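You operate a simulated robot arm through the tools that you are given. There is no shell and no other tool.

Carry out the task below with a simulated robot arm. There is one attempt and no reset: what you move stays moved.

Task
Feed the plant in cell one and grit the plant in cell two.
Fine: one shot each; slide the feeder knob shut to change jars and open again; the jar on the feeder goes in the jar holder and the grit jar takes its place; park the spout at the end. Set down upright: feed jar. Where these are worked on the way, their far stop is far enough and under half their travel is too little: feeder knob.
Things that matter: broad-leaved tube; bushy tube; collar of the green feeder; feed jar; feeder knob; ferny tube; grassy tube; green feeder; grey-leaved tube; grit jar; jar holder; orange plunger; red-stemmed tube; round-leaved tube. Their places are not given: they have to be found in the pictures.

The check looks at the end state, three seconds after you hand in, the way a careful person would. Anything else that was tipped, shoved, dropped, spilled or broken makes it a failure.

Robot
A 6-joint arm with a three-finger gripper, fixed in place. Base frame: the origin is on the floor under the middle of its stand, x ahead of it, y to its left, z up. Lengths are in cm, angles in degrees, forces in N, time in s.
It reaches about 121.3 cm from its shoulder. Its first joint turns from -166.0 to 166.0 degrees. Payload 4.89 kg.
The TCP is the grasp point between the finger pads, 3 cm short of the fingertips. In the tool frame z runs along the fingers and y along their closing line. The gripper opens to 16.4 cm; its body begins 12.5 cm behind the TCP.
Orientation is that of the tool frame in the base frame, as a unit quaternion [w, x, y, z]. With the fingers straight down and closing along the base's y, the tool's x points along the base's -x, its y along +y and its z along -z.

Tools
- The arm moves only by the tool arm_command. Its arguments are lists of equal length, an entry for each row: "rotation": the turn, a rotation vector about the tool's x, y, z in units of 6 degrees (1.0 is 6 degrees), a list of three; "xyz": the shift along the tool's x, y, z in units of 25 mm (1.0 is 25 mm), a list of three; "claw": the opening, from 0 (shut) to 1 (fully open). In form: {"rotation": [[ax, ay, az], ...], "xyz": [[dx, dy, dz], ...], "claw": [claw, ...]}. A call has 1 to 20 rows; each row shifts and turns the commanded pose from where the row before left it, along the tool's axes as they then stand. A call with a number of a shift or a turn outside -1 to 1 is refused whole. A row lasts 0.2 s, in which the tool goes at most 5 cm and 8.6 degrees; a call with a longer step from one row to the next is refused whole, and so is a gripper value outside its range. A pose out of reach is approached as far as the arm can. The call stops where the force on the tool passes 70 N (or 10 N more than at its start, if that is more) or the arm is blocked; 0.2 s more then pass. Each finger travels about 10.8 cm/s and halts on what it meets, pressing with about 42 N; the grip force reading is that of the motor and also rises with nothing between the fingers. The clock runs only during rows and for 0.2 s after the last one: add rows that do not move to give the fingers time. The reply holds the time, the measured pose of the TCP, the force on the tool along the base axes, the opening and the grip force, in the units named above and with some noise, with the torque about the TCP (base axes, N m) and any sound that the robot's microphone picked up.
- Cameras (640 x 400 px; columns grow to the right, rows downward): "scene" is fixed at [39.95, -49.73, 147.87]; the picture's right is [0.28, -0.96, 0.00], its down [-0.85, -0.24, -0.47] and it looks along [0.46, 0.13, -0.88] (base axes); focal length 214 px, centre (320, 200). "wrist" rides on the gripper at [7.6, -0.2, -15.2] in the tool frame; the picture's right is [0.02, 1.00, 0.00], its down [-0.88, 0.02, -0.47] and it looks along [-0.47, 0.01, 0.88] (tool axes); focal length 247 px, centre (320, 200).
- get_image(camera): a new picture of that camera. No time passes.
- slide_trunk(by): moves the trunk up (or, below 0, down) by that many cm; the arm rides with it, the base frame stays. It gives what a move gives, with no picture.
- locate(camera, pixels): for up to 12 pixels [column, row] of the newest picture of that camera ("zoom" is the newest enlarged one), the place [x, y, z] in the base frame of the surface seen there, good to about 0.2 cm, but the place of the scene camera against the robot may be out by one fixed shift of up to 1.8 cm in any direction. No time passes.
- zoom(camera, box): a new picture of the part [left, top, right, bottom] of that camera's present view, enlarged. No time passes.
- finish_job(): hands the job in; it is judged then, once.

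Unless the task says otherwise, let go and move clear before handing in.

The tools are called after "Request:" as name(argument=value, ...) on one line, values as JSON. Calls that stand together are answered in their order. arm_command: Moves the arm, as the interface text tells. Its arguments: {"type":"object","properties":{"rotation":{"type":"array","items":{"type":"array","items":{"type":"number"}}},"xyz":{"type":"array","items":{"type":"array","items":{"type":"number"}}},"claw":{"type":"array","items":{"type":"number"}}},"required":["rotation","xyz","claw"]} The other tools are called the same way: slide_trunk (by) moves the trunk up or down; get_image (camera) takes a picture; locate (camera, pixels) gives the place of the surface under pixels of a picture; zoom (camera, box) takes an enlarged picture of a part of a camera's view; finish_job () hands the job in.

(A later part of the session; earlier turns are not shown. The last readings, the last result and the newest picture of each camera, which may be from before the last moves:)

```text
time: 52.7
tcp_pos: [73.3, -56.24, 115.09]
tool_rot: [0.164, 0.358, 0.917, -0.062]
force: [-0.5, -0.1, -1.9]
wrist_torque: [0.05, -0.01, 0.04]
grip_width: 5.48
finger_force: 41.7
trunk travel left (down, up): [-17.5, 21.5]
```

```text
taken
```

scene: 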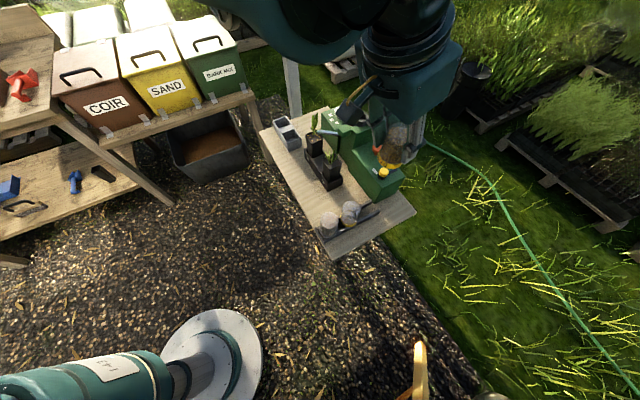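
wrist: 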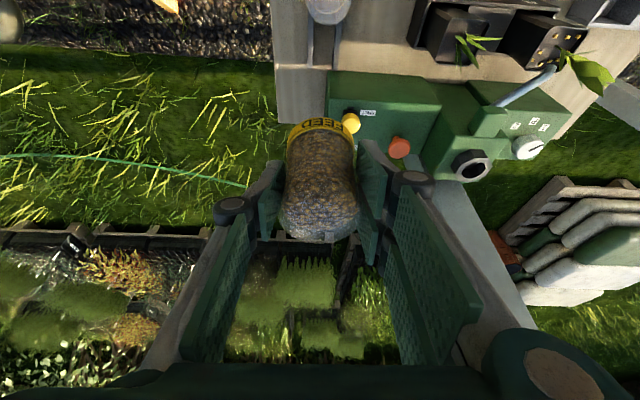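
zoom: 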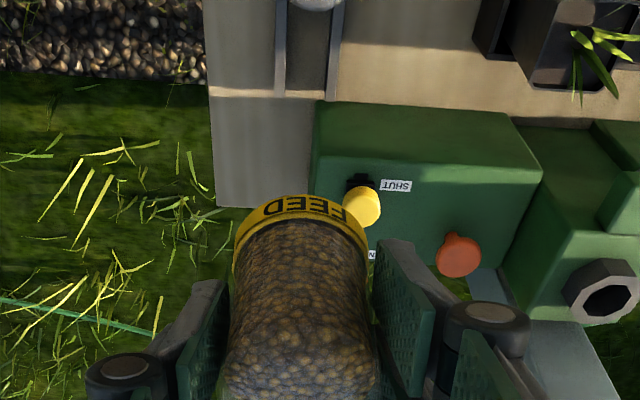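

I'll measure the rails, the near face of the feeder box and the neighboring jar from this view.

Request:
locate(camera="zoom", pixels=[[279, 92], [333, 94], [280, 40], [337, 40], [306, 60], [330, 156], [322, 108], [420, 165], [340, 165], [360, 190], [310, 5], [306, 85]])

Request:
zoom(camera="wrist", box=[260, 0, 400, 110])

```text
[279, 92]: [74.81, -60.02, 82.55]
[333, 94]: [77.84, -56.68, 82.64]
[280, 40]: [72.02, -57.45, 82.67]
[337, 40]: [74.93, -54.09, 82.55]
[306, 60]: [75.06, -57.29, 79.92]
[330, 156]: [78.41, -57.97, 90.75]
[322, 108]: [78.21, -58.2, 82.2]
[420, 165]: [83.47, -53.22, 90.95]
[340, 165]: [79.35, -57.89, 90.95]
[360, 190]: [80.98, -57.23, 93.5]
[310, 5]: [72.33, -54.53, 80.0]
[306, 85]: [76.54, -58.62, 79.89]
```

```text
3.64 times, centred on (330, 55) of wrist
```

zoom: 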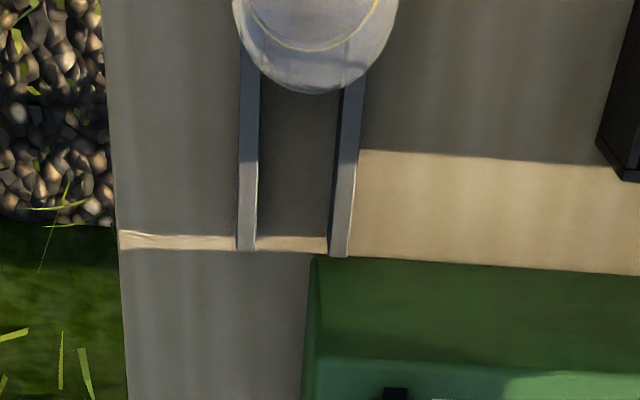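

Rail center lines are at v=6.6 and 11.05 with the middle at about 8.83. The empty jar is at u≈85.3 and the box's near face at u≈96.9, so the free spot is u≈92. I'll shift 0.5 cm to the rail middle and lower to z≈96.

Request:
arm_command(rotation=[[0, 0, 0], [0, 0, 0], [0, 0, 0], [0, 0, 0], [0, 0, 0], [0, 0, 0], [0, 0, 0], [0, 0, 0], [0, 0, 0], [0, 0, 0], [0, 0, 0]], xyz=[[0, 0.2, 0], [0.289, 0, 0.794], [0.289, 0, 0.794], [0.289, 0, 0.794], [0.289, 0, 0.794], [0.289, 0, 0.794], [0.289, 0, 0.794], [0.289, 0, 0.794], [0.289, 0, 0.794], [0.289, 0, 0.794], [0, 0, 0]], claw=[0.15, 0.15, 0.15, 0.15, 0.15, 0.15, 0.15, 0.15, 0.15, 0.15, 0.15])

Request:
get_image(camera="wrist")

Request:
get_image(camera="scene")

Request:
zoom(camera="scene", box=[310, 140, 430, 250])

Request:
zoom(camera="wrist", box=[230, 20, 430, 220])

```text
time: 55.1
tcp_pos: [73.89, -55.91, 96.13]
tool_rot: [0.164, 0.358, 0.917, -0.062]
force: [-0.3, -0.5, -1.4]
wrist_torque: [0.02, 0.03, 0.0]
grip_width: 5.5
finger_force: 42.1
trunk travel left (down, up): [-17.5, 21.5]
```

```text
taken
```

wrist: 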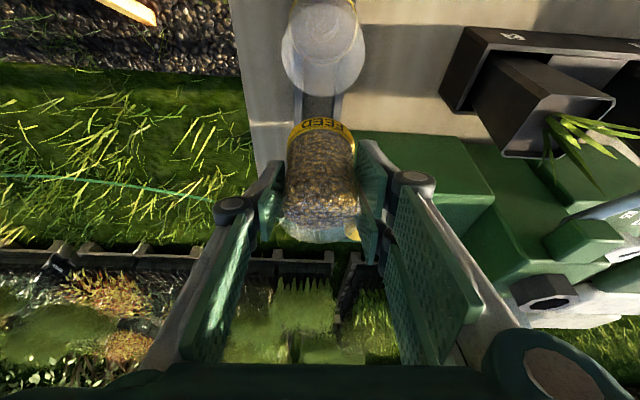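

```text
taken
```

scene: 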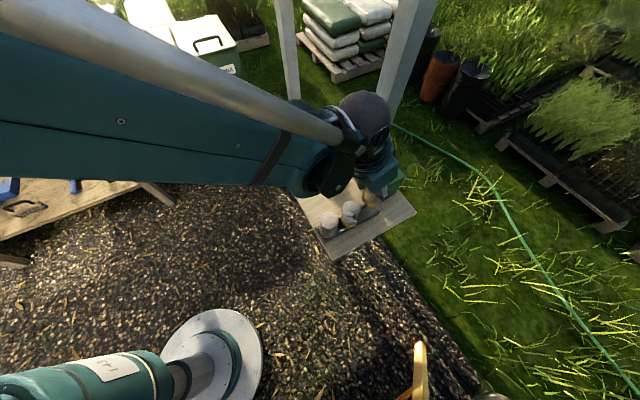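

```text
3.64 times, centred on (370, 195) of scene
```

zoom: 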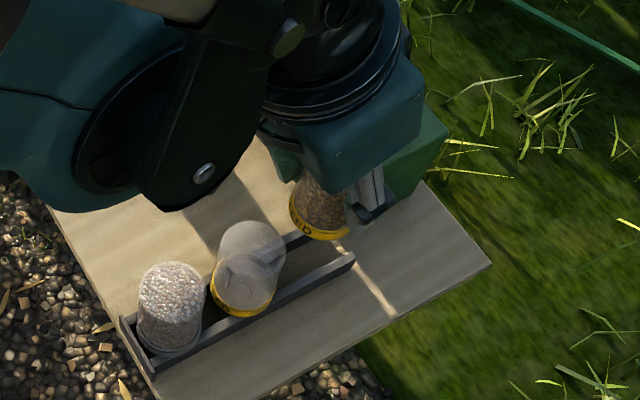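

```text
2.00 times, centred on (330, 120) of wrist
```

zoom: 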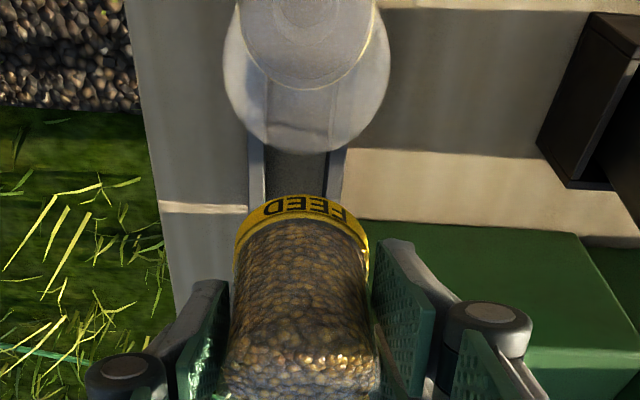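

The jar hangs over the open rails with the empty jar just in front. I'll measure the jar's cap against the rails for final alignment.

Request:
locate(camera="zoom", pixels=[[240, 245], [366, 245], [302, 205], [255, 175], [336, 180], [257, 195], [341, 160], [250, 100], [386, 80], [228, 80], [306, 150], [302, 222]])

Request:
zoom(camera="scene", box=[340, 170, 400, 230])

```text
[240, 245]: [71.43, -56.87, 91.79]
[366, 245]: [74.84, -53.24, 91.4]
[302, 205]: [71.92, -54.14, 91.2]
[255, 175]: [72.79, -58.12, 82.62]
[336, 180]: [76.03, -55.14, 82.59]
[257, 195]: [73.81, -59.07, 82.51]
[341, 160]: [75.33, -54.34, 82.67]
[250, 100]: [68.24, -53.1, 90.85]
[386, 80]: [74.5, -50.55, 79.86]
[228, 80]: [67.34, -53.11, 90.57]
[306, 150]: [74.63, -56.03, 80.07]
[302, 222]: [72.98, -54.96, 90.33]
```

```text
6.67 times, centred on (370, 200) of scene
```

zoom: 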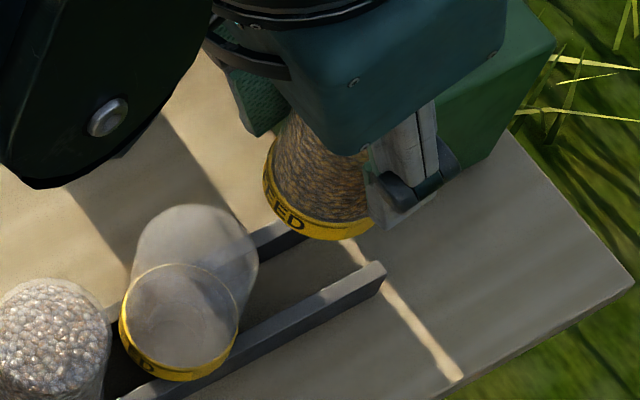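

The jar center is at v≈9.05 against the rail middle of 8.85, so I'll correct by -0.2 cm in both u and v and lower to just above the rails.

Request:
arm_command(rotation=[[0, 0, 0], [0, 0, 0], [0, 0, 0], [0, 0, 0], [0, 0, 0], [0, 0, 0], [0, 0, 0]], xyz=[[0.075, -0.08, -0.027], [0.194, 0, 0.534], [0.194, 0, 0.534], [0.194, 0, 0.534], [0.194, 0, 0.534], [0.194, 0, 0.534], [0, 0, 0]], claw=[0.15, 0.15, 0.15, 0.15, 0.15, 0.15, 0.15])

Request:
get_image(camera="wrist")

Request:
zoom(camera="scene", box=[330, 160, 410, 240])

Request:
zoom(camera="wrist", box=[230, 20, 430, 220])

```text
time: 56.7
tcp_pos: [73.59, -55.83, 88.77]
tool_rot: [0.165, 0.357, 0.917, -0.064]
force: [0.6, -0.3, -1.8]
wrist_torque: [-0.02, 0.02, 0.0]
grip_width: 5.45
finger_force: 42.2
trunk travel left (down, up): [-17.5, 21.5]
```

```text
taken
```

wrist: 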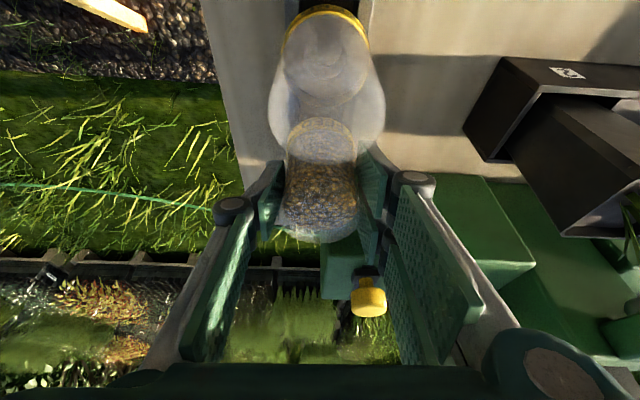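

```text
5.00 times, centred on (370, 200) of scene
```

zoom: 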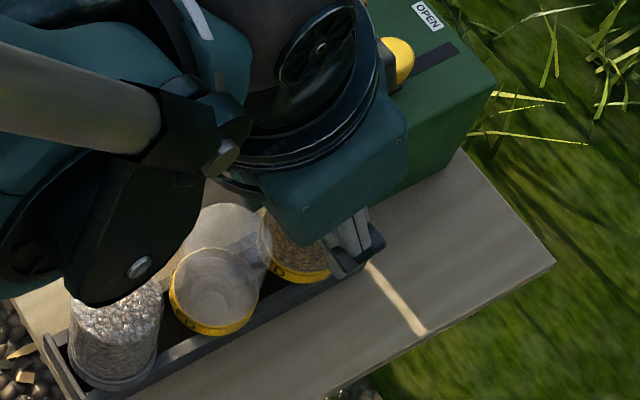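

```text
2.00 times, centred on (330, 120) of wrist
```

zoom: 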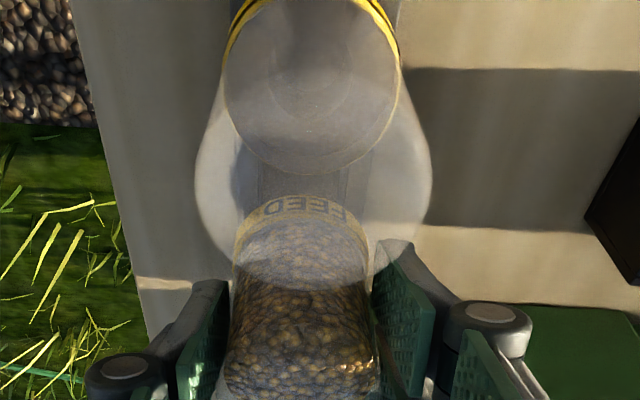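

The jar is about 0.4 cm above the expected seat with no contact yet. I'll lower in small steps and watch the vertical force.

Request:
arm_command(rotation=[[0, 0, 0], [0, 0, 0], [0, 0, 0]], xyz=[[0.0205, 0, 0.056], [0.0205, 0, 0.056], [0, 0, 0]], claw=[0.15, 0.15, 0.15])

```text
time: 57.5
tcp_pos: [73.64, -55.69, 88.65]
tool_rot: [0.164, 0.357, 0.917, -0.063]
force: [1.1, 0.0, -1.6]
wrist_torque: [-0.05, 0.01, 0.01]
grip_width: 5.49
finger_force: 41.9
trunk travel left (down, up): [-17.5, 21.5]
```

There's still no contact force (-1.6 N is the jar's weight), so I'll continue down in small steps.

Request:
arm_command(rotation=[[0, 0, 0], [0, 0, 0], [0, 0, 0]], xyz=[[0.0205, 0, 0.056], [0.0205, 0, 0.056], [0, 0, 0]], claw=[0.15, 0.15, 0.15])

```text
time: 58.3
tcp_pos: [73.53, -55.69, 88.34]
tool_rot: [0.163, 0.357, 0.917, -0.063]
force: [0.9, -1.2, 2.5]
wrist_torque: [-0.06, 0.08, 0.04]
grip_width: 5.48
finger_force: 42.3
trunk travel left (down, up): [-17.5, 21.5]
```

The vertical force rose to +2.5 N at z=88.34, so the cap is touching the rails. One more tiny step to seat it, then I'll open slowly.

Request:
arm_command(rotation=[[0, 0, 0], [0, 0, 0]], xyz=[[0.0137, 0, 0.0376], [0, 0, 0]], claw=[0.15, 0.15])

Request:
zoom(camera="scene", box=[330, 160, 410, 240])

```text
time: 58.9
tcp_pos: [73.51, -55.62, 88.36]
tool_rot: [0.164, 0.357, 0.917, -0.063]
force: [5.9, -4.1, 21.0]
wrist_torque: [-0.37, 0.19, 0.16]
grip_width: 5.5
finger_force: 41.9
trunk travel left (down, up): [-17.5, 21.5]
```

```text
5.00 times, centred on (370, 200) of scene
```

zoom: 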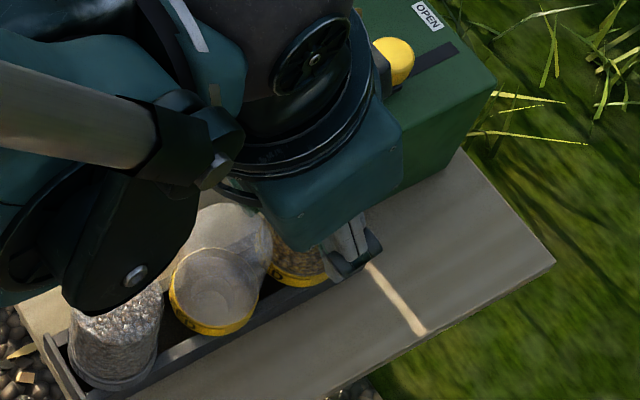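

The jar is firmly seated, with 21 N at the expected height. I'll ease off slightly, open to about 7.7 cm, and check before retreating.

Request:
arm_command(rotation=[[0, 0, 0], [0, 0, 0], [0, 0, 0], [0, 0, 0], [0, 0, 0]], xyz=[[-0.011, 0, -0.03], [0, 0, 0], [0, 0, 0], [0, 0, 0], [0, 0, 0]], claw=[0.15, 0.3, 0.4, 0.47, 0.47])

Request:
get_image(camera="wrist")

Request:
zoom(camera="wrist", box=[230, 20, 430, 260])

Request:
zoom(camera="scene", box=[330, 160, 410, 240])

```text
time: 60.1
tcp_pos: [73.54, -55.7, 88.37]
tool_rot: [0.164, 0.358, 0.917, -0.063]
force: [0.0, 0.1, -0.2]
wrist_torque: [0.0, 0.01, -0.02]
grip_width: 7.72
finger_force: 0.1
trunk travel left (down, up): [-17.5, 21.5]
```

```text
taken
```

wrist: 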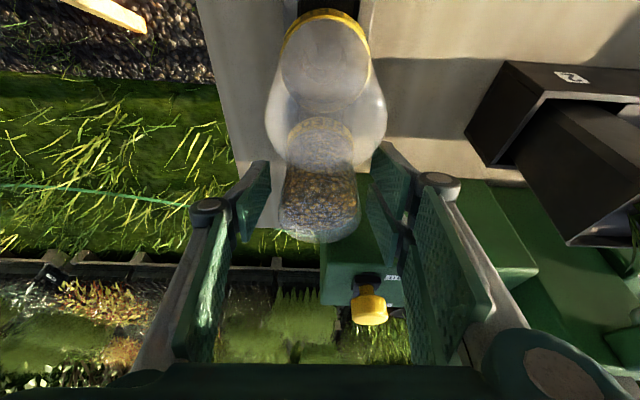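

```text
1.67 times, centred on (330, 140) of wrist
```

zoom: 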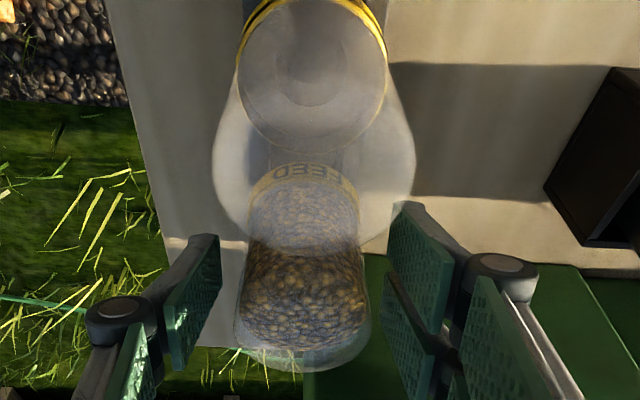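

```text
5.00 times, centred on (370, 200) of scene
```

zoom: 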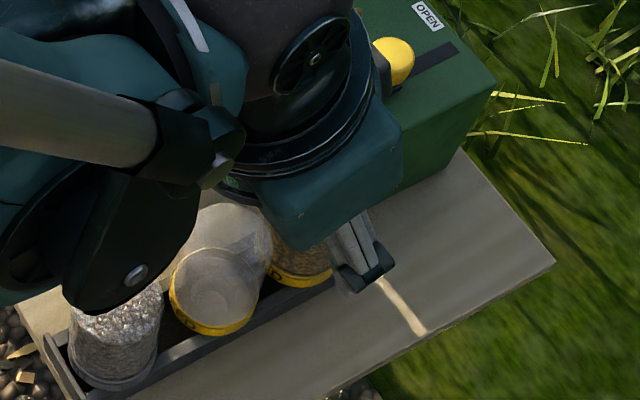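

The feed jar stands free in the holder. I'll rise straight up and verify it.

Request:
arm_command(rotation=[[0, 0, 0], [0, 0, 0], [0, 0, 0], [0, 0, 0], [0, 0, 0], [0, 0, 0], [0, 0, 0], [0, 0, 0], [0, 0, 0], [0, 0, 0], [0, 0, 0]], xyz=[[-0.1, 0, -0.275], [-0.2, 0, -0.55], [-0.304, 0, -0.836], [-0.304, 0, -0.836], [-0.304, 0, -0.836], [-0.304, 0, -0.836], [-0.304, 0, -0.836], [-0.304, 0, -0.836], [-0.304, 0, -0.836], [-0.304, 0, -0.836], [0, 0, 0]], claw=[0.47, 0.47, 0.47, 0.47, 0.47, 0.47, 0.47, 0.47, 0.47, 0.47, 0.47])

Request:
get_image(camera="wrist")

Request:
get_image(camera="scene")

Request:
zoom(camera="scene", box=[310, 150, 410, 250])

Request:
zoom(camera="wrist", box=[230, 0, 430, 160])

```text
time: 62.5
tcp_pos: [73.47, -55.79, 108.46]
tool_rot: [0.164, 0.357, 0.917, -0.064]
force: [-0.8, 0.3, 0.6]
wrist_torque: [-0.02, 0.02, -0.02]
grip_width: 7.73
finger_force: 0.1
trunk travel left (down, up): [-17.5, 21.5]
```

```text
taken
```

wrist: 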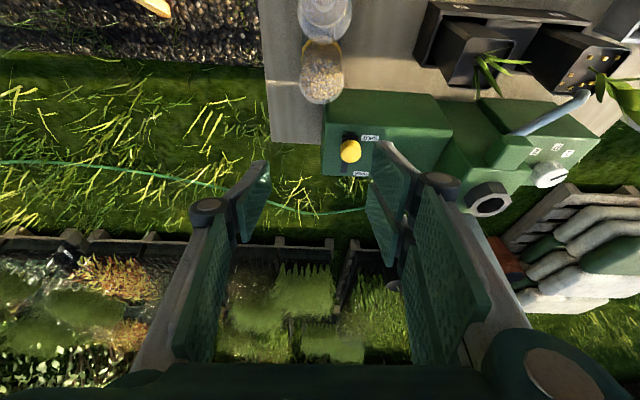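

```text
taken
```

scene: 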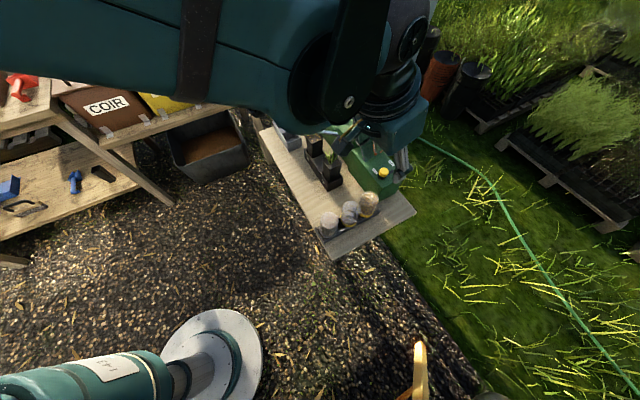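

```text
4.00 times, centred on (360, 200) of scene
```

zoom: 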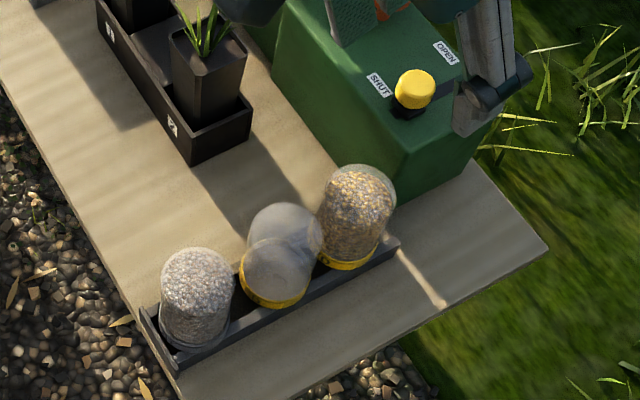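

```text
2.50 times, centred on (330, 80) of wrist
```

zoom: 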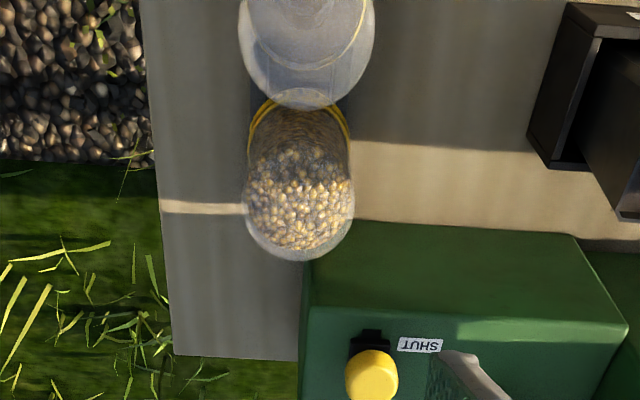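

All three jars stand upright in the holder and the knob is still at SHUT. I'll move back along the rails to above the grit jar at u≈78 and measure it.

Request:
arm_command(rotation=[[0, 0, 0], [0, 0, 0], [0, 0, 0], [0, 0, 0], [0, 0, 0], [0, 0, 0], [0, 0, 0]], xyz=[[0.852, 0, -0.31], [0.852, 0, -0.31], [0.852, 0, -0.31], [0.852, 0, -0.31], [0.852, 0, -0.31], [0.852, 0, -0.31], [0, 0, 0]], claw=[0.5, 0.5, 0.5, 0.5, 0.5, 0.5, 0.5])

Request:
get_image(camera="wrist")

Request:
zoom(camera="wrist", box=[240, 0, 400, 140])

```text
time: 64.1
tcp_pos: [63.35, -46.48, 108.42]
tool_rot: [0.163, 0.358, 0.917, -0.063]
force: [-0.3, -0.3, 0.0]
wrist_torque: [-0.05, -0.08, 0.02]
grip_width: 8.2
finger_force: 0.0
trunk travel left (down, up): [-17.5, 21.5]
```

```text
taken
```

wrist: 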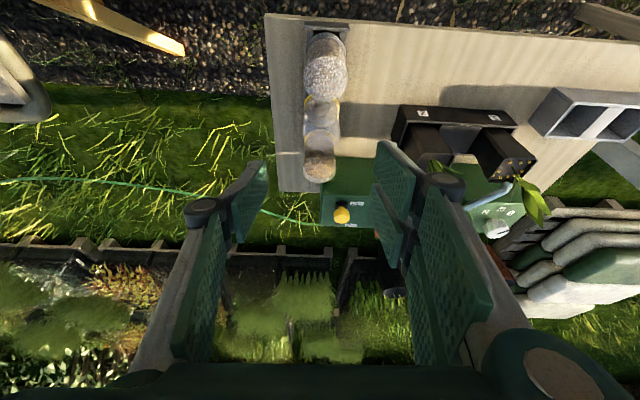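

```text
2.86 times, centred on (320, 70) of wrist
```

zoom: 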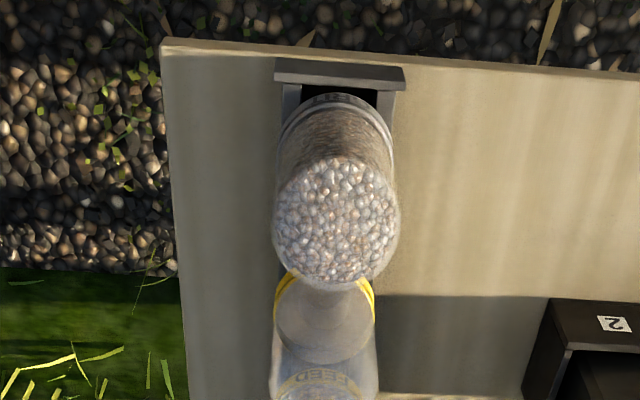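

Request:
locate(camera="zoom", pixels=[[281, 135], [392, 135], [337, 98], [337, 110], [275, 215], [397, 215], [337, 160], [337, 180], [337, 230], [337, 275], [285, 75], [395, 78]])

Request:
locate(camera="zoom", pixels=[[282, 180], [393, 180], [280, 240], [392, 240], [292, 95], [385, 95], [325, 290], [325, 380]])

```text
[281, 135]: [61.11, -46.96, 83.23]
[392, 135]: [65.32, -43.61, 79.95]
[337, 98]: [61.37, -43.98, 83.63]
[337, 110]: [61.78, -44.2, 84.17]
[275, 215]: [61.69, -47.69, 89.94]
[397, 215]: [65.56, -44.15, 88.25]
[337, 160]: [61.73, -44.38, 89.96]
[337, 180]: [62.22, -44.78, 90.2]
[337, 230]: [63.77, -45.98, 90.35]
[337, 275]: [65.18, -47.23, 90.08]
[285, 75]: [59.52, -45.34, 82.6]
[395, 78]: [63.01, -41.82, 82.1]
```

```text
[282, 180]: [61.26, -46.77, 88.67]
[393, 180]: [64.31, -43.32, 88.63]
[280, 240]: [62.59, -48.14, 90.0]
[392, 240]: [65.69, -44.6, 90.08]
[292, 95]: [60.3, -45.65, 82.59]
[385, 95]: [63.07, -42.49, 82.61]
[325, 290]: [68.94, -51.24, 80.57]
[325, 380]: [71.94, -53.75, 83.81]
```

The grit jar axis is at about (63.4,-45.7), u≈77.6 and v≈9.4; the rails are rotated about 1.5° from my working axes. I'll align and lower to z≈95 to check.

Request:
arm_command(rotation=[[0, 0, 0], [0, 0, 0], [0, 0, 0], [0, 0, 0], [0, 0, 0], [0, 0, 0], [0, 0, 0], [0, 0, 0]], xyz=[[0.196, 0.244, -0.07], [0.305, 0, 0.84], [0.305, 0, 0.84], [0.305, 0, 0.84], [0.305, 0, 0.84], [0.305, 0, 0.84], [0.305, 0, 0.84], [0, 0, 0]], claw=[0.5, 0.5, 0.5, 0.5, 0.5, 0.5, 0.5, 0.5])

Request:
get_image(camera="wrist")

Request:
get_image(camera="scene")

Request:
zoom(camera="wrist", box=[230, 60, 430, 240])

```text
time: 65.9
tcp_pos: [63.6, -45.77, 94.98]
tool_rot: [0.164, 0.357, 0.917, -0.063]
force: [0.5, 0.2, -0.6]
wrist_torque: [-0.02, 0.02, 0.04]
grip_width: 8.17
finger_force: 0.0
trunk travel left (down, up): [-17.5, 21.5]
```

```text
taken
```

wrist: 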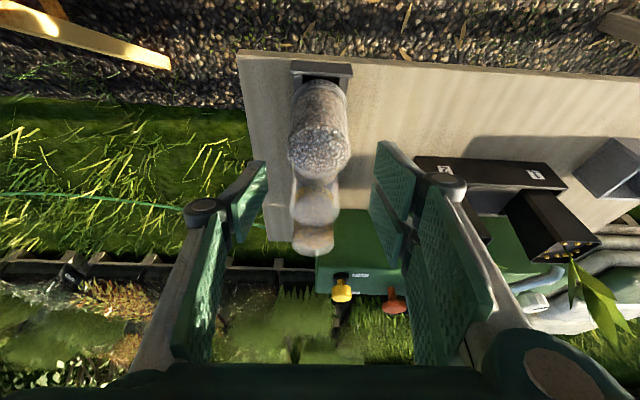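

```text
taken
```

scene: 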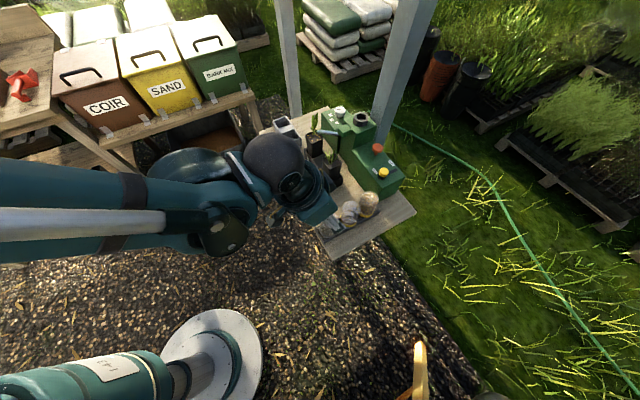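

```text
2.22 times, centred on (330, 150) of wrist
```

zoom: 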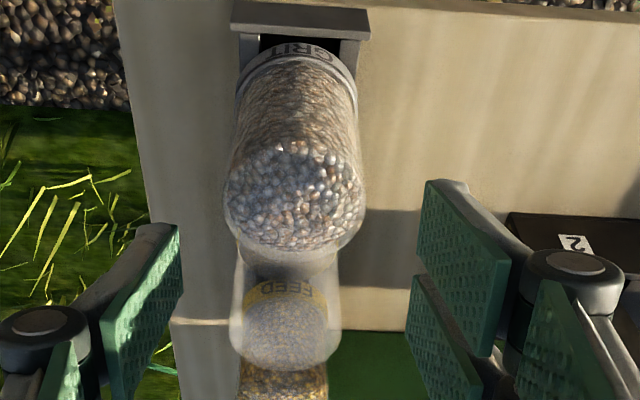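

The GRIT label is visible and the jar is centered between the open fingers. I'll lower to grip height.

Request:
arm_command(rotation=[[0, 0, 0], [0, 0, 0], [0, 0, 0], [0, 0, 0], [0, 0, 0], [0, 0, 0]], xyz=[[0.075, -0.03, -0.027], [0.225, 0, 0.618], [0.225, 0, 0.618], [0.225, 0, 0.618], [0.225, 0, 0.618], [0, 0, 0]], claw=[0.5, 0.5, 0.5, 0.5, 0.5, 0.5])

Request:
get_image(camera="wrist")

Request:
get_image(camera="scene")

Request:
zoom(camera="wrist", box=[230, 80, 430, 260])

```text
time: 67.3
tcp_pos: [63.53, -45.63, 88.33]
tool_rot: [0.164, 0.357, 0.917, -0.063]
force: [-0.1, 1.1, 0.4]
wrist_torque: [-0.01, -0.02, -0.03]
grip_width: 8.21
finger_force: 0.0
trunk travel left (down, up): [-17.5, 21.5]
```

```text
taken
```

wrist: 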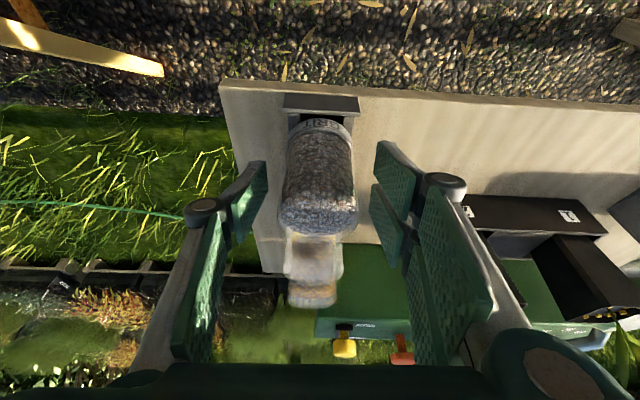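

```text
taken
```

scene: 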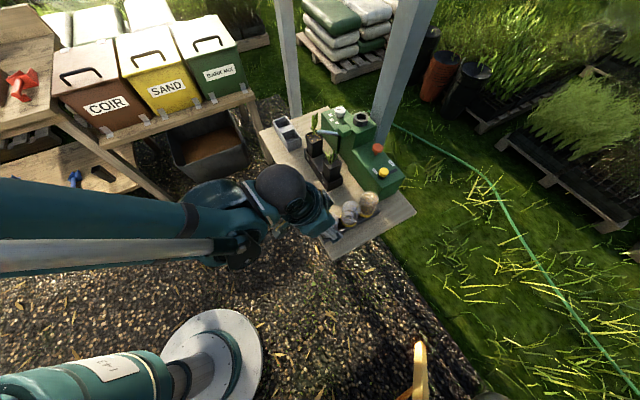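

```text
2.22 times, centred on (330, 170) of wrist
```

zoom: 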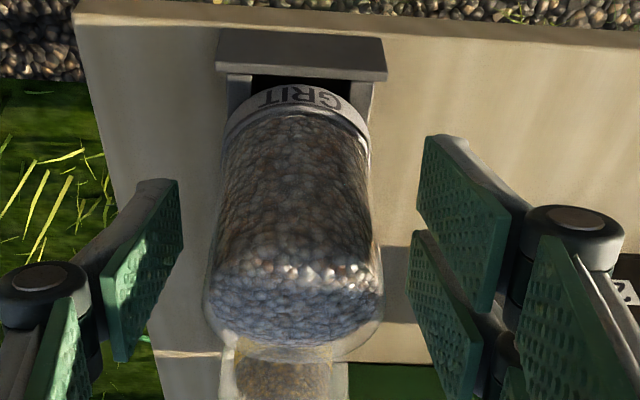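

The view matches the earlier feed jar grasp, so I'll close on the grit jar.

Request:
arm_command(rotation=[[0, 0, 0], [0, 0, 0], [0, 0, 0], [0, 0, 0], [0, 0, 0]], xyz=[[0, 0, 0], [0, 0, 0], [0, 0, 0], [0, 0, 0], [0, 0, 0]], claw=[0.4, 0.35, 0.2, 0.15, 0.15])

Request:
get_image(camera="wrist")

```text
time: 68.5
tcp_pos: [63.49, -45.63, 88.33]
tool_rot: [0.164, 0.358, 0.917, -0.063]
force: [0.3, 0.4, -0.4]
wrist_torque: [0.0, -0.01, 0.0]
grip_width: 5.48
finger_force: 42.1
trunk travel left (down, up): [-17.5, 21.5]
```

```text
taken
```

wrist: 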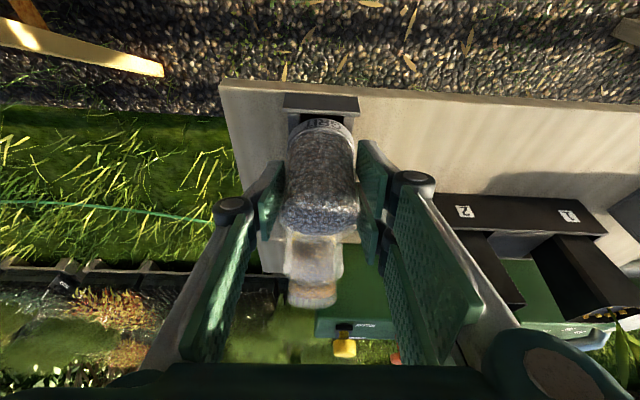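

The grit jar is gripped at 5.48 cm. I'll lift it straight up, slowly at first.

Request:
arm_command(rotation=[[0, 0, 0], [0, 0, 0], [0, 0, 0], [0, 0, 0], [0, 0, 0], [0, 0, 0], [0, 0, 0], [0, 0, 0], [0, 0, 0], [0, 0, 0], [0, 0, 0], [0, 0, 0], [0, 0, 0], [0, 0, 0]], xyz=[[-0.068, 0, -0.188], [-0.137, 0, -0.376], [-0.171, 0, -0.47], [-0.3, 0, -0.83], [-0.3, 0, -0.83], [-0.3, 0, -0.83], [-0.3, 0, -0.83], [-0.3, 0, -0.83], [-0.3, 0, -0.83], [-0.3, 0, -0.83], [-0.3, 0, -0.83], [-0.3, 0, -0.83], [-0.3, 0, -0.83], [0, 0, 0]], claw=[0.15, 0.15, 0.15, 0.15, 0.15, 0.15, 0.15, 0.15, 0.15, 0.15, 0.15, 0.15, 0.15, 0.15])

Request:
get_image(camera="wrist")

Request:
get_image(camera="scene")

Request:
zoom(camera="scene", box=[290, 150, 410, 260])

```text
time: 71.5
tcp_pos: [63.17, -45.56, 113.22]
tool_rot: [0.163, 0.357, 0.918, -0.063]
force: [0.6, 0.0, -2.0]
wrist_torque: [0.0, -0.02, 0.02]
grip_width: 5.49
finger_force: 41.9
trunk travel left (down, up): [-17.5, 21.5]
```

```text
taken
```

wrist: 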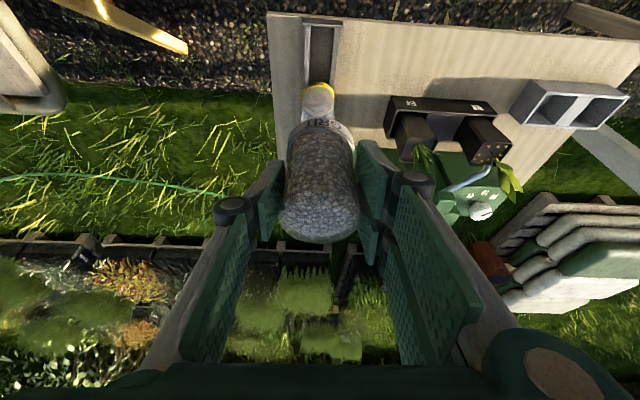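

```text
taken
```

scene: 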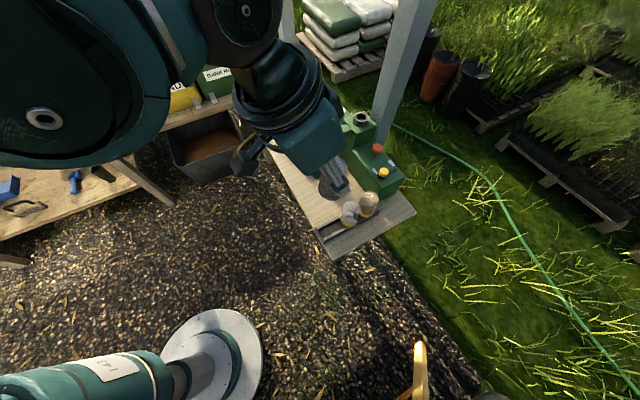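

```text
3.64 times, centred on (350, 205) of scene
```

zoom: 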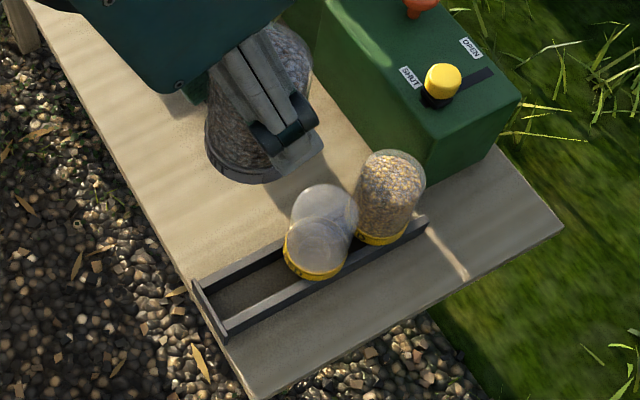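

The grit jar is out and the other two jars are undisturbed. I'll carry it, staying high, to a point in front of the feeder.

Request:
arm_command(rotation=[[0, 0, 0], [0, 0, 0], [0, 0, 0], [0, 0, 0], [0, 0, 0], [0, 0, 0], [0, 0, 0], [0, 0, 0], [0, 0, 0], [0, 0, 0], [0, 0, 0], [0, 0, 0], [0, 0, 0]], xyz=[[-0.2, 0, -0.56], [-0.47, 0.789, 0.08], [-0.47, 0.789, 0.08], [-0.47, 0.789, 0.08], [-0.47, 0.789, 0.08], [-0.47, 0.789, 0.08], [-0.47, 0.789, 0.08], [-0.47, 0.789, 0.08], [-0.47, 0.789, 0.08], [-0.47, 0.789, 0.08], [-0.47, 0.789, 0.08], [-0.47, 0.789, 0.08], [0, 0, 0]], claw=[0.15, 0.15, 0.15, 0.15, 0.15, 0.15, 0.15, 0.15, 0.15, 0.15, 0.15, 0.15, 0.15])

Request:
get_image(camera="wrist")

Request:
get_image(camera="scene")

```text
time: 74.3
tcp_pos: [87.55, -38.47, 116.93]
tool_rot: [0.164, 0.357, 0.917, -0.063]
force: [-0.2, 0.2, -2.1]
wrist_torque: [0.03, 0.07, 0.0]
grip_width: 5.47
finger_force: 41.7
trunk travel left (down, up): [-17.5, 21.5]
```

```text
taken
```

wrist: 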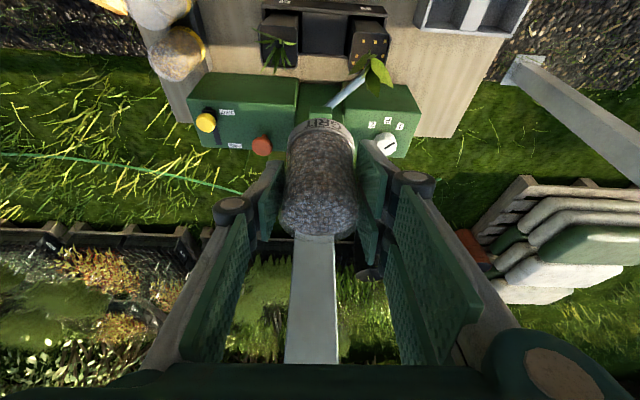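

```text
taken
```

scene: 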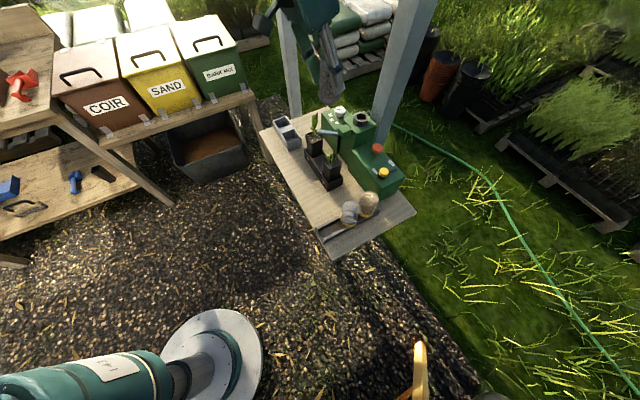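

I'm aligned in front of the feeder at v≈31.1. I'll advance toward the collar axis at z≈115.

Request:
arm_command(rotation=[[0, 0, 0], [0, 0, 0], [0, 0, 0], [0, 0, 0], [0, 0, 0], [0, 0, 0], [0, 0, 0]], xyz=[[-0.745, -0.005, 0.405], [-0.745, -0.005, 0.405], [-0.745, -0.005, 0.405], [-0.745, -0.005, 0.405], [-0.745, -0.005, 0.405], [-0.745, -0.005, 0.405], [0, 0, 0]], claw=[0.15, 0.15, 0.15, 0.15, 0.15, 0.15, 0.15])

Request:
get_image(camera="wrist")

Request:
zoom(camera="wrist", box=[260, 40, 390, 240])

Request:
zoom(camera="scene", box=[320, 40, 420, 150])

```text
time: 75.9
tcp_pos: [96.62, -46.78, 115.2]
tool_rot: [0.164, 0.358, 0.917, -0.063]
force: [0.6, -0.7, -1.9]
wrist_torque: [0.04, 0.07, -0.05]
grip_width: 5.48
finger_force: 41.9
trunk travel left (down, up): [-17.5, 21.5]
```

```text
taken
```

wrist: 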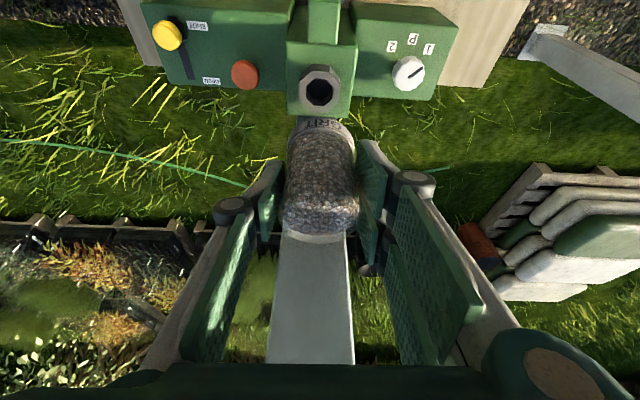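

```text
2.00 times, centred on (325, 140) of wrist
```

zoom: 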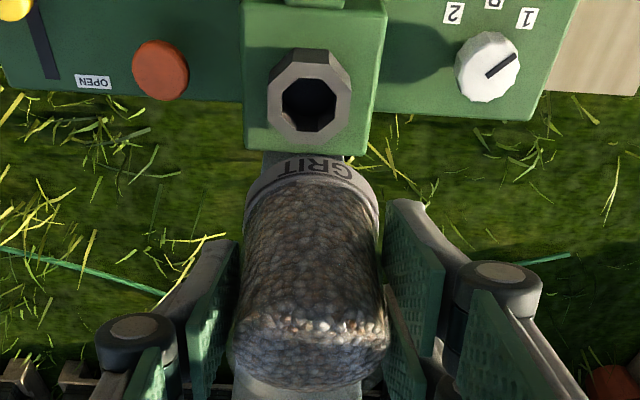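

```text
3.64 times, centred on (370, 95) of scene
```

zoom: 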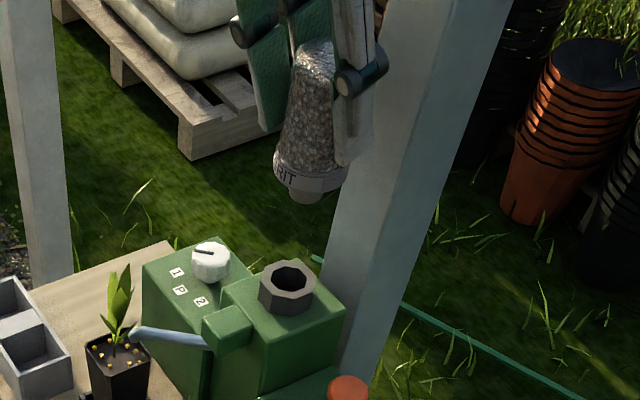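

The picture is nearly identical to the feed jar at the same pose. I'll measure the grit jar's cap against the collar before inserting.

Request:
locate(camera="zoom", pixels=[[248, 205], [376, 205], [312, 163], [312, 180], [312, 230], [240, 290], [386, 290], [275, 100], [343, 98], [308, 70], [308, 135], [310, 340]])

```text
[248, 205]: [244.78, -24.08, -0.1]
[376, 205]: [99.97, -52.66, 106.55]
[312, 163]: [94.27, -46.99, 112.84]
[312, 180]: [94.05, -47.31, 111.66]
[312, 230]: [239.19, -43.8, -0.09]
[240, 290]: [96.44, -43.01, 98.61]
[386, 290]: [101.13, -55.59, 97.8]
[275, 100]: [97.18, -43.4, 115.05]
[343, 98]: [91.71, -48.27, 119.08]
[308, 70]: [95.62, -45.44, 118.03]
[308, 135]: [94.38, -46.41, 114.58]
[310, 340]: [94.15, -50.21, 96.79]
```

Those pixels were read against the newer scene zoom, so I'll redo the measurement with wrist pixels.

Request:
locate(camera="wrist", pixels=[[289, 142.5], [353, 142.5], [321, 121.5], [321, 130], [286, 185], [357, 185], [302.5, 90], [336.5, 89], [319, 75], [319, 107.5], [321, 160], [321, 205]])

Request:
zoom(camera="wrist", box=[280, 50, 370, 150])

```text
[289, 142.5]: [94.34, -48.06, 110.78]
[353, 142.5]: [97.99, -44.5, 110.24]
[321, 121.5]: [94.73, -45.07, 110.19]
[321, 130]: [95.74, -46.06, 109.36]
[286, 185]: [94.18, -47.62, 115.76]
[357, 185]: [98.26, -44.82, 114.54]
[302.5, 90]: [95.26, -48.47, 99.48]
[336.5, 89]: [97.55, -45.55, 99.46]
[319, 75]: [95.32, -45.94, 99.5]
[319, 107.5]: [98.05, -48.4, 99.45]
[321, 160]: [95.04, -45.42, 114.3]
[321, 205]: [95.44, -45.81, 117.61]
```

```text
4.00 times, centred on (325, 100) of wrist
```

zoom: 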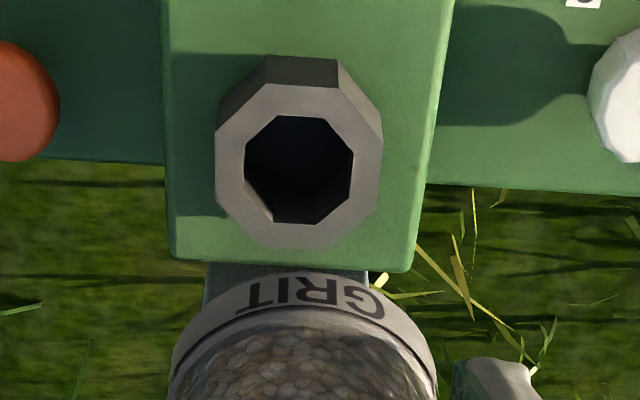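

The commanded motions sum to a pose almost exactly above the feed jar's seated pose; I need about +0.07 u and -0.07 v. The collar hole only has a couple of millimetres of clearance, so I'll correct and descend to just above it, then check.

Request:
arm_command(rotation=[[0, 0, 0], [0, 0, 0], [0, 0, 0], [0, 0, 0], [0, 0, 0], [0, 0, 0], [0, 0, 0]], xyz=[[-0.03, -0.027, 0.01], [0.19, 0, 0.516], [0.19, 0, 0.516], [0.19, 0, 0.516], [0.19, 0, 0.516], [0.19, 0, 0.516], [0, 0, 0]], claw=[0.15, 0.15, 0.15, 0.15, 0.15, 0.15, 0.15])

Request:
get_image(camera="wrist")

Request:
zoom(camera="wrist", box=[270, 60, 370, 240])

Request:
zoom(camera="scene", box=[340, 80, 400, 140])

```text
time: 77.5
tcp_pos: [96.68, -47.06, 108.52]
tool_rot: [0.164, 0.358, 0.917, -0.063]
force: [-0.3, 0.7, -1.7]
wrist_torque: [0.02, 0.02, 0.0]
grip_width: 5.48
finger_force: 42.0
trunk travel left (down, up): [-17.5, 21.5]
```

```text
taken
```

wrist: 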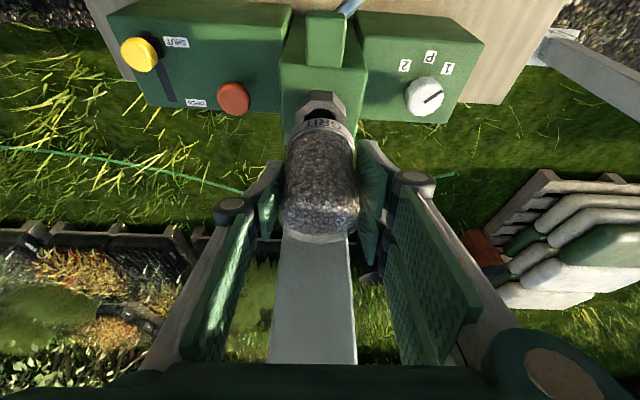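

```text
2.22 times, centred on (320, 150) of wrist
```

zoom: 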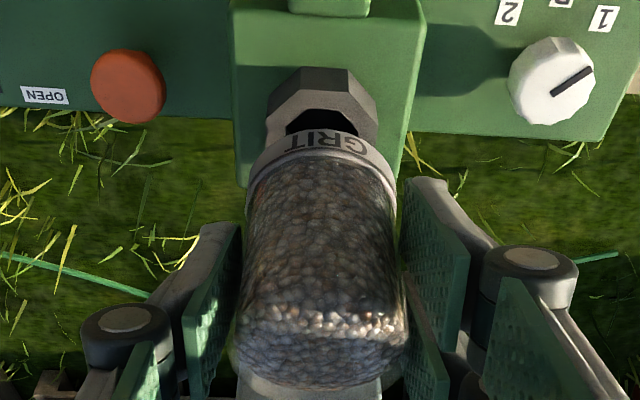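

```text
6.67 times, centred on (370, 110) of scene
```

zoom: 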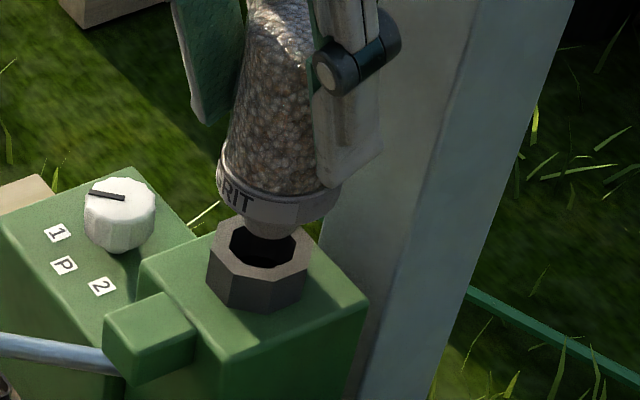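

The nose is just above the collar hole. I'll zoom in further from the scene camera to judge the alignment more precisely.

Request:
zoom(camera="scene", box=[348, 100, 378, 130])

Request:
locate(camera="zoom", pixels=[[270, 145], [200, 120], [375, 120], [290, 195], [250, 175], [330, 175], [170, 230], [395, 220], [280, 270], [230, 195], [345, 215], [290, 150]])

```text
13.33 times, centred on (363, 115) of scene
```

zoom: 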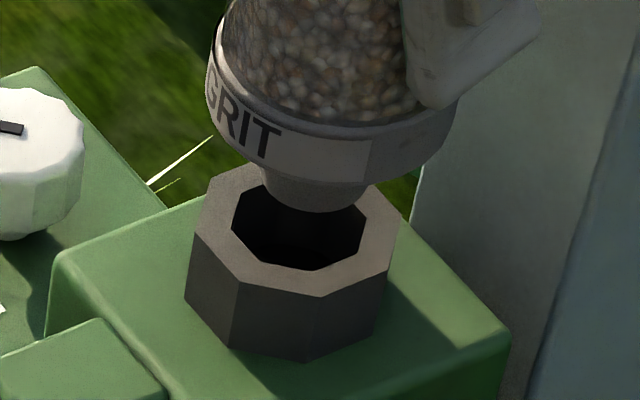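

```text
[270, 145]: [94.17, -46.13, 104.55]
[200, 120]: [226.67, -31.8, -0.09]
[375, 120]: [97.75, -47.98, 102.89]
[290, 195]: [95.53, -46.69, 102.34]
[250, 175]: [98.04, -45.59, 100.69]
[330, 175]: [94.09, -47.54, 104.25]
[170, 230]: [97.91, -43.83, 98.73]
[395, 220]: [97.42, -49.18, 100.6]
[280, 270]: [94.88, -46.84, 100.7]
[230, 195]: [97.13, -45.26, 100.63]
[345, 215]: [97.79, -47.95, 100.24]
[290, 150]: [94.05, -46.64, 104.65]
```

The nose is about 2.4 cm wide against a 3.3 cm hole, so there's roughly ±0.45 cm of clearance and alignment looks within 0.2–0.3 cm. I'll lower gently and watch the forces.

Request:
arm_command(rotation=[[0, 0, 0], [0, 0, 0], [0, 0, 0], [0, 0, 0], [0, 0, 0], [0, 0, 0], [0, 0, 0]], xyz=[[0.0415, 0, 0.1126], [0.0415, 0, 0.1126], [0.0415, 0, 0.1126], [0.0415, 0, 0.1126], [0.0415, 0, 0.1126], [0.0415, 0, 0.1126], [0, 0, 0]], claw=[0.15, 0.15, 0.15, 0.15, 0.15, 0.15, 0.15])

Request:
zoom(camera="scene", box=[348, 100, 378, 130])

```text
time: 79.1
tcp_pos: [96.6, -47.01, 106.65]
tool_rot: [0.164, 0.358, 0.917, -0.063]
force: [-8.7, 4.4, 6.1]
wrist_torque: [0.31, 0.6, -0.01]
grip_width: 5.49
finger_force: 42.3
trunk travel left (down, up): [-17.5, 21.5]
```

```text
13.33 times, centred on (363, 115) of scene
```

zoom: 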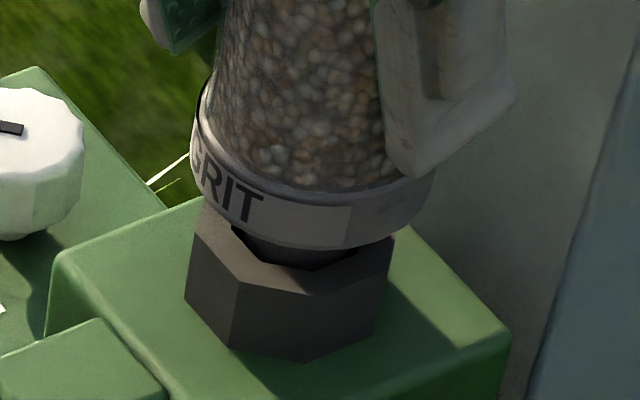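

The contact force of about 9 N points along -u, so the nose is touching the back of the hole. I'll shift 0.25 cm toward -u and recheck the force.

Request:
arm_command(rotation=[[0, 0, 0], [0, 0, 0], [0, 0, 0]], xyz=[[-0.014, 0, -0.0375], [0.094, -0.03, -0.035], [0, 0, 0]], claw=[0.15, 0.15, 0.15])

```text
time: 79.9
tcp_pos: [96.51, -46.87, 106.65]
tool_rot: [0.164, 0.358, 0.917, -0.063]
force: [-0.7, -1.0, -0.6]
wrist_torque: [-0.1, 0.02, -0.01]
grip_width: 5.5
finger_force: 42.0
trunk travel left (down, up): [-17.5, 21.5]
```

The forces are cleared, so I'll continue lowering in small steps.

Request:
arm_command(rotation=[[0, 0, 0], [0, 0, 0], [0, 0, 0]], xyz=[[0.0415, 0, 0.1126], [0.0415, 0, 0.1126], [0, 0, 0]], claw=[0.15, 0.15, 0.15])

Request:
zoom(camera="scene", box=[348, 100, 378, 130])

```text
time: 80.7
tcp_pos: [96.49, -46.88, 106.16]
tool_rot: [0.164, 0.357, 0.917, -0.063]
force: [0.7, -0.2, -2.2]
wrist_torque: [0.0, 0.0, 0.0]
grip_width: 5.51
finger_force: 42.0
trunk travel left (down, up): [-17.5, 21.5]
```

```text
13.33 times, centred on (363, 115) of scene
```

zoom: 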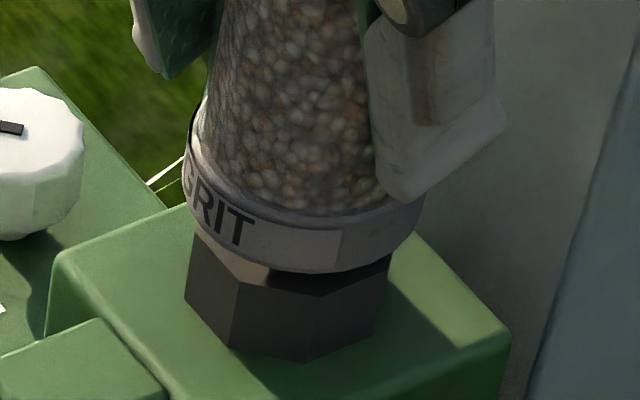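

It's moving freely, with only the jar's weight showing. I'll keep lowering toward the seat at z≈105.2.

Request:
arm_command(rotation=[[0, 0, 0], [0, 0, 0], [0, 0, 0], [0, 0, 0]], xyz=[[0.0277, 0, 0.075], [0.0277, 0, 0.075], [0.0277, 0, 0.075], [0, 0, 0]], claw=[0.15, 0.15, 0.15, 0.15])

```text
time: 81.7
tcp_pos: [96.5, -46.72, 105.6]
tool_rot: [0.163, 0.358, 0.917, -0.063]
force: [0.0, 0.1, -1.7]
wrist_torque: [-0.01, 0.0, 0.0]
grip_width: 5.46
finger_force: 42.3
trunk travel left (down, up): [-17.5, 21.5]
```

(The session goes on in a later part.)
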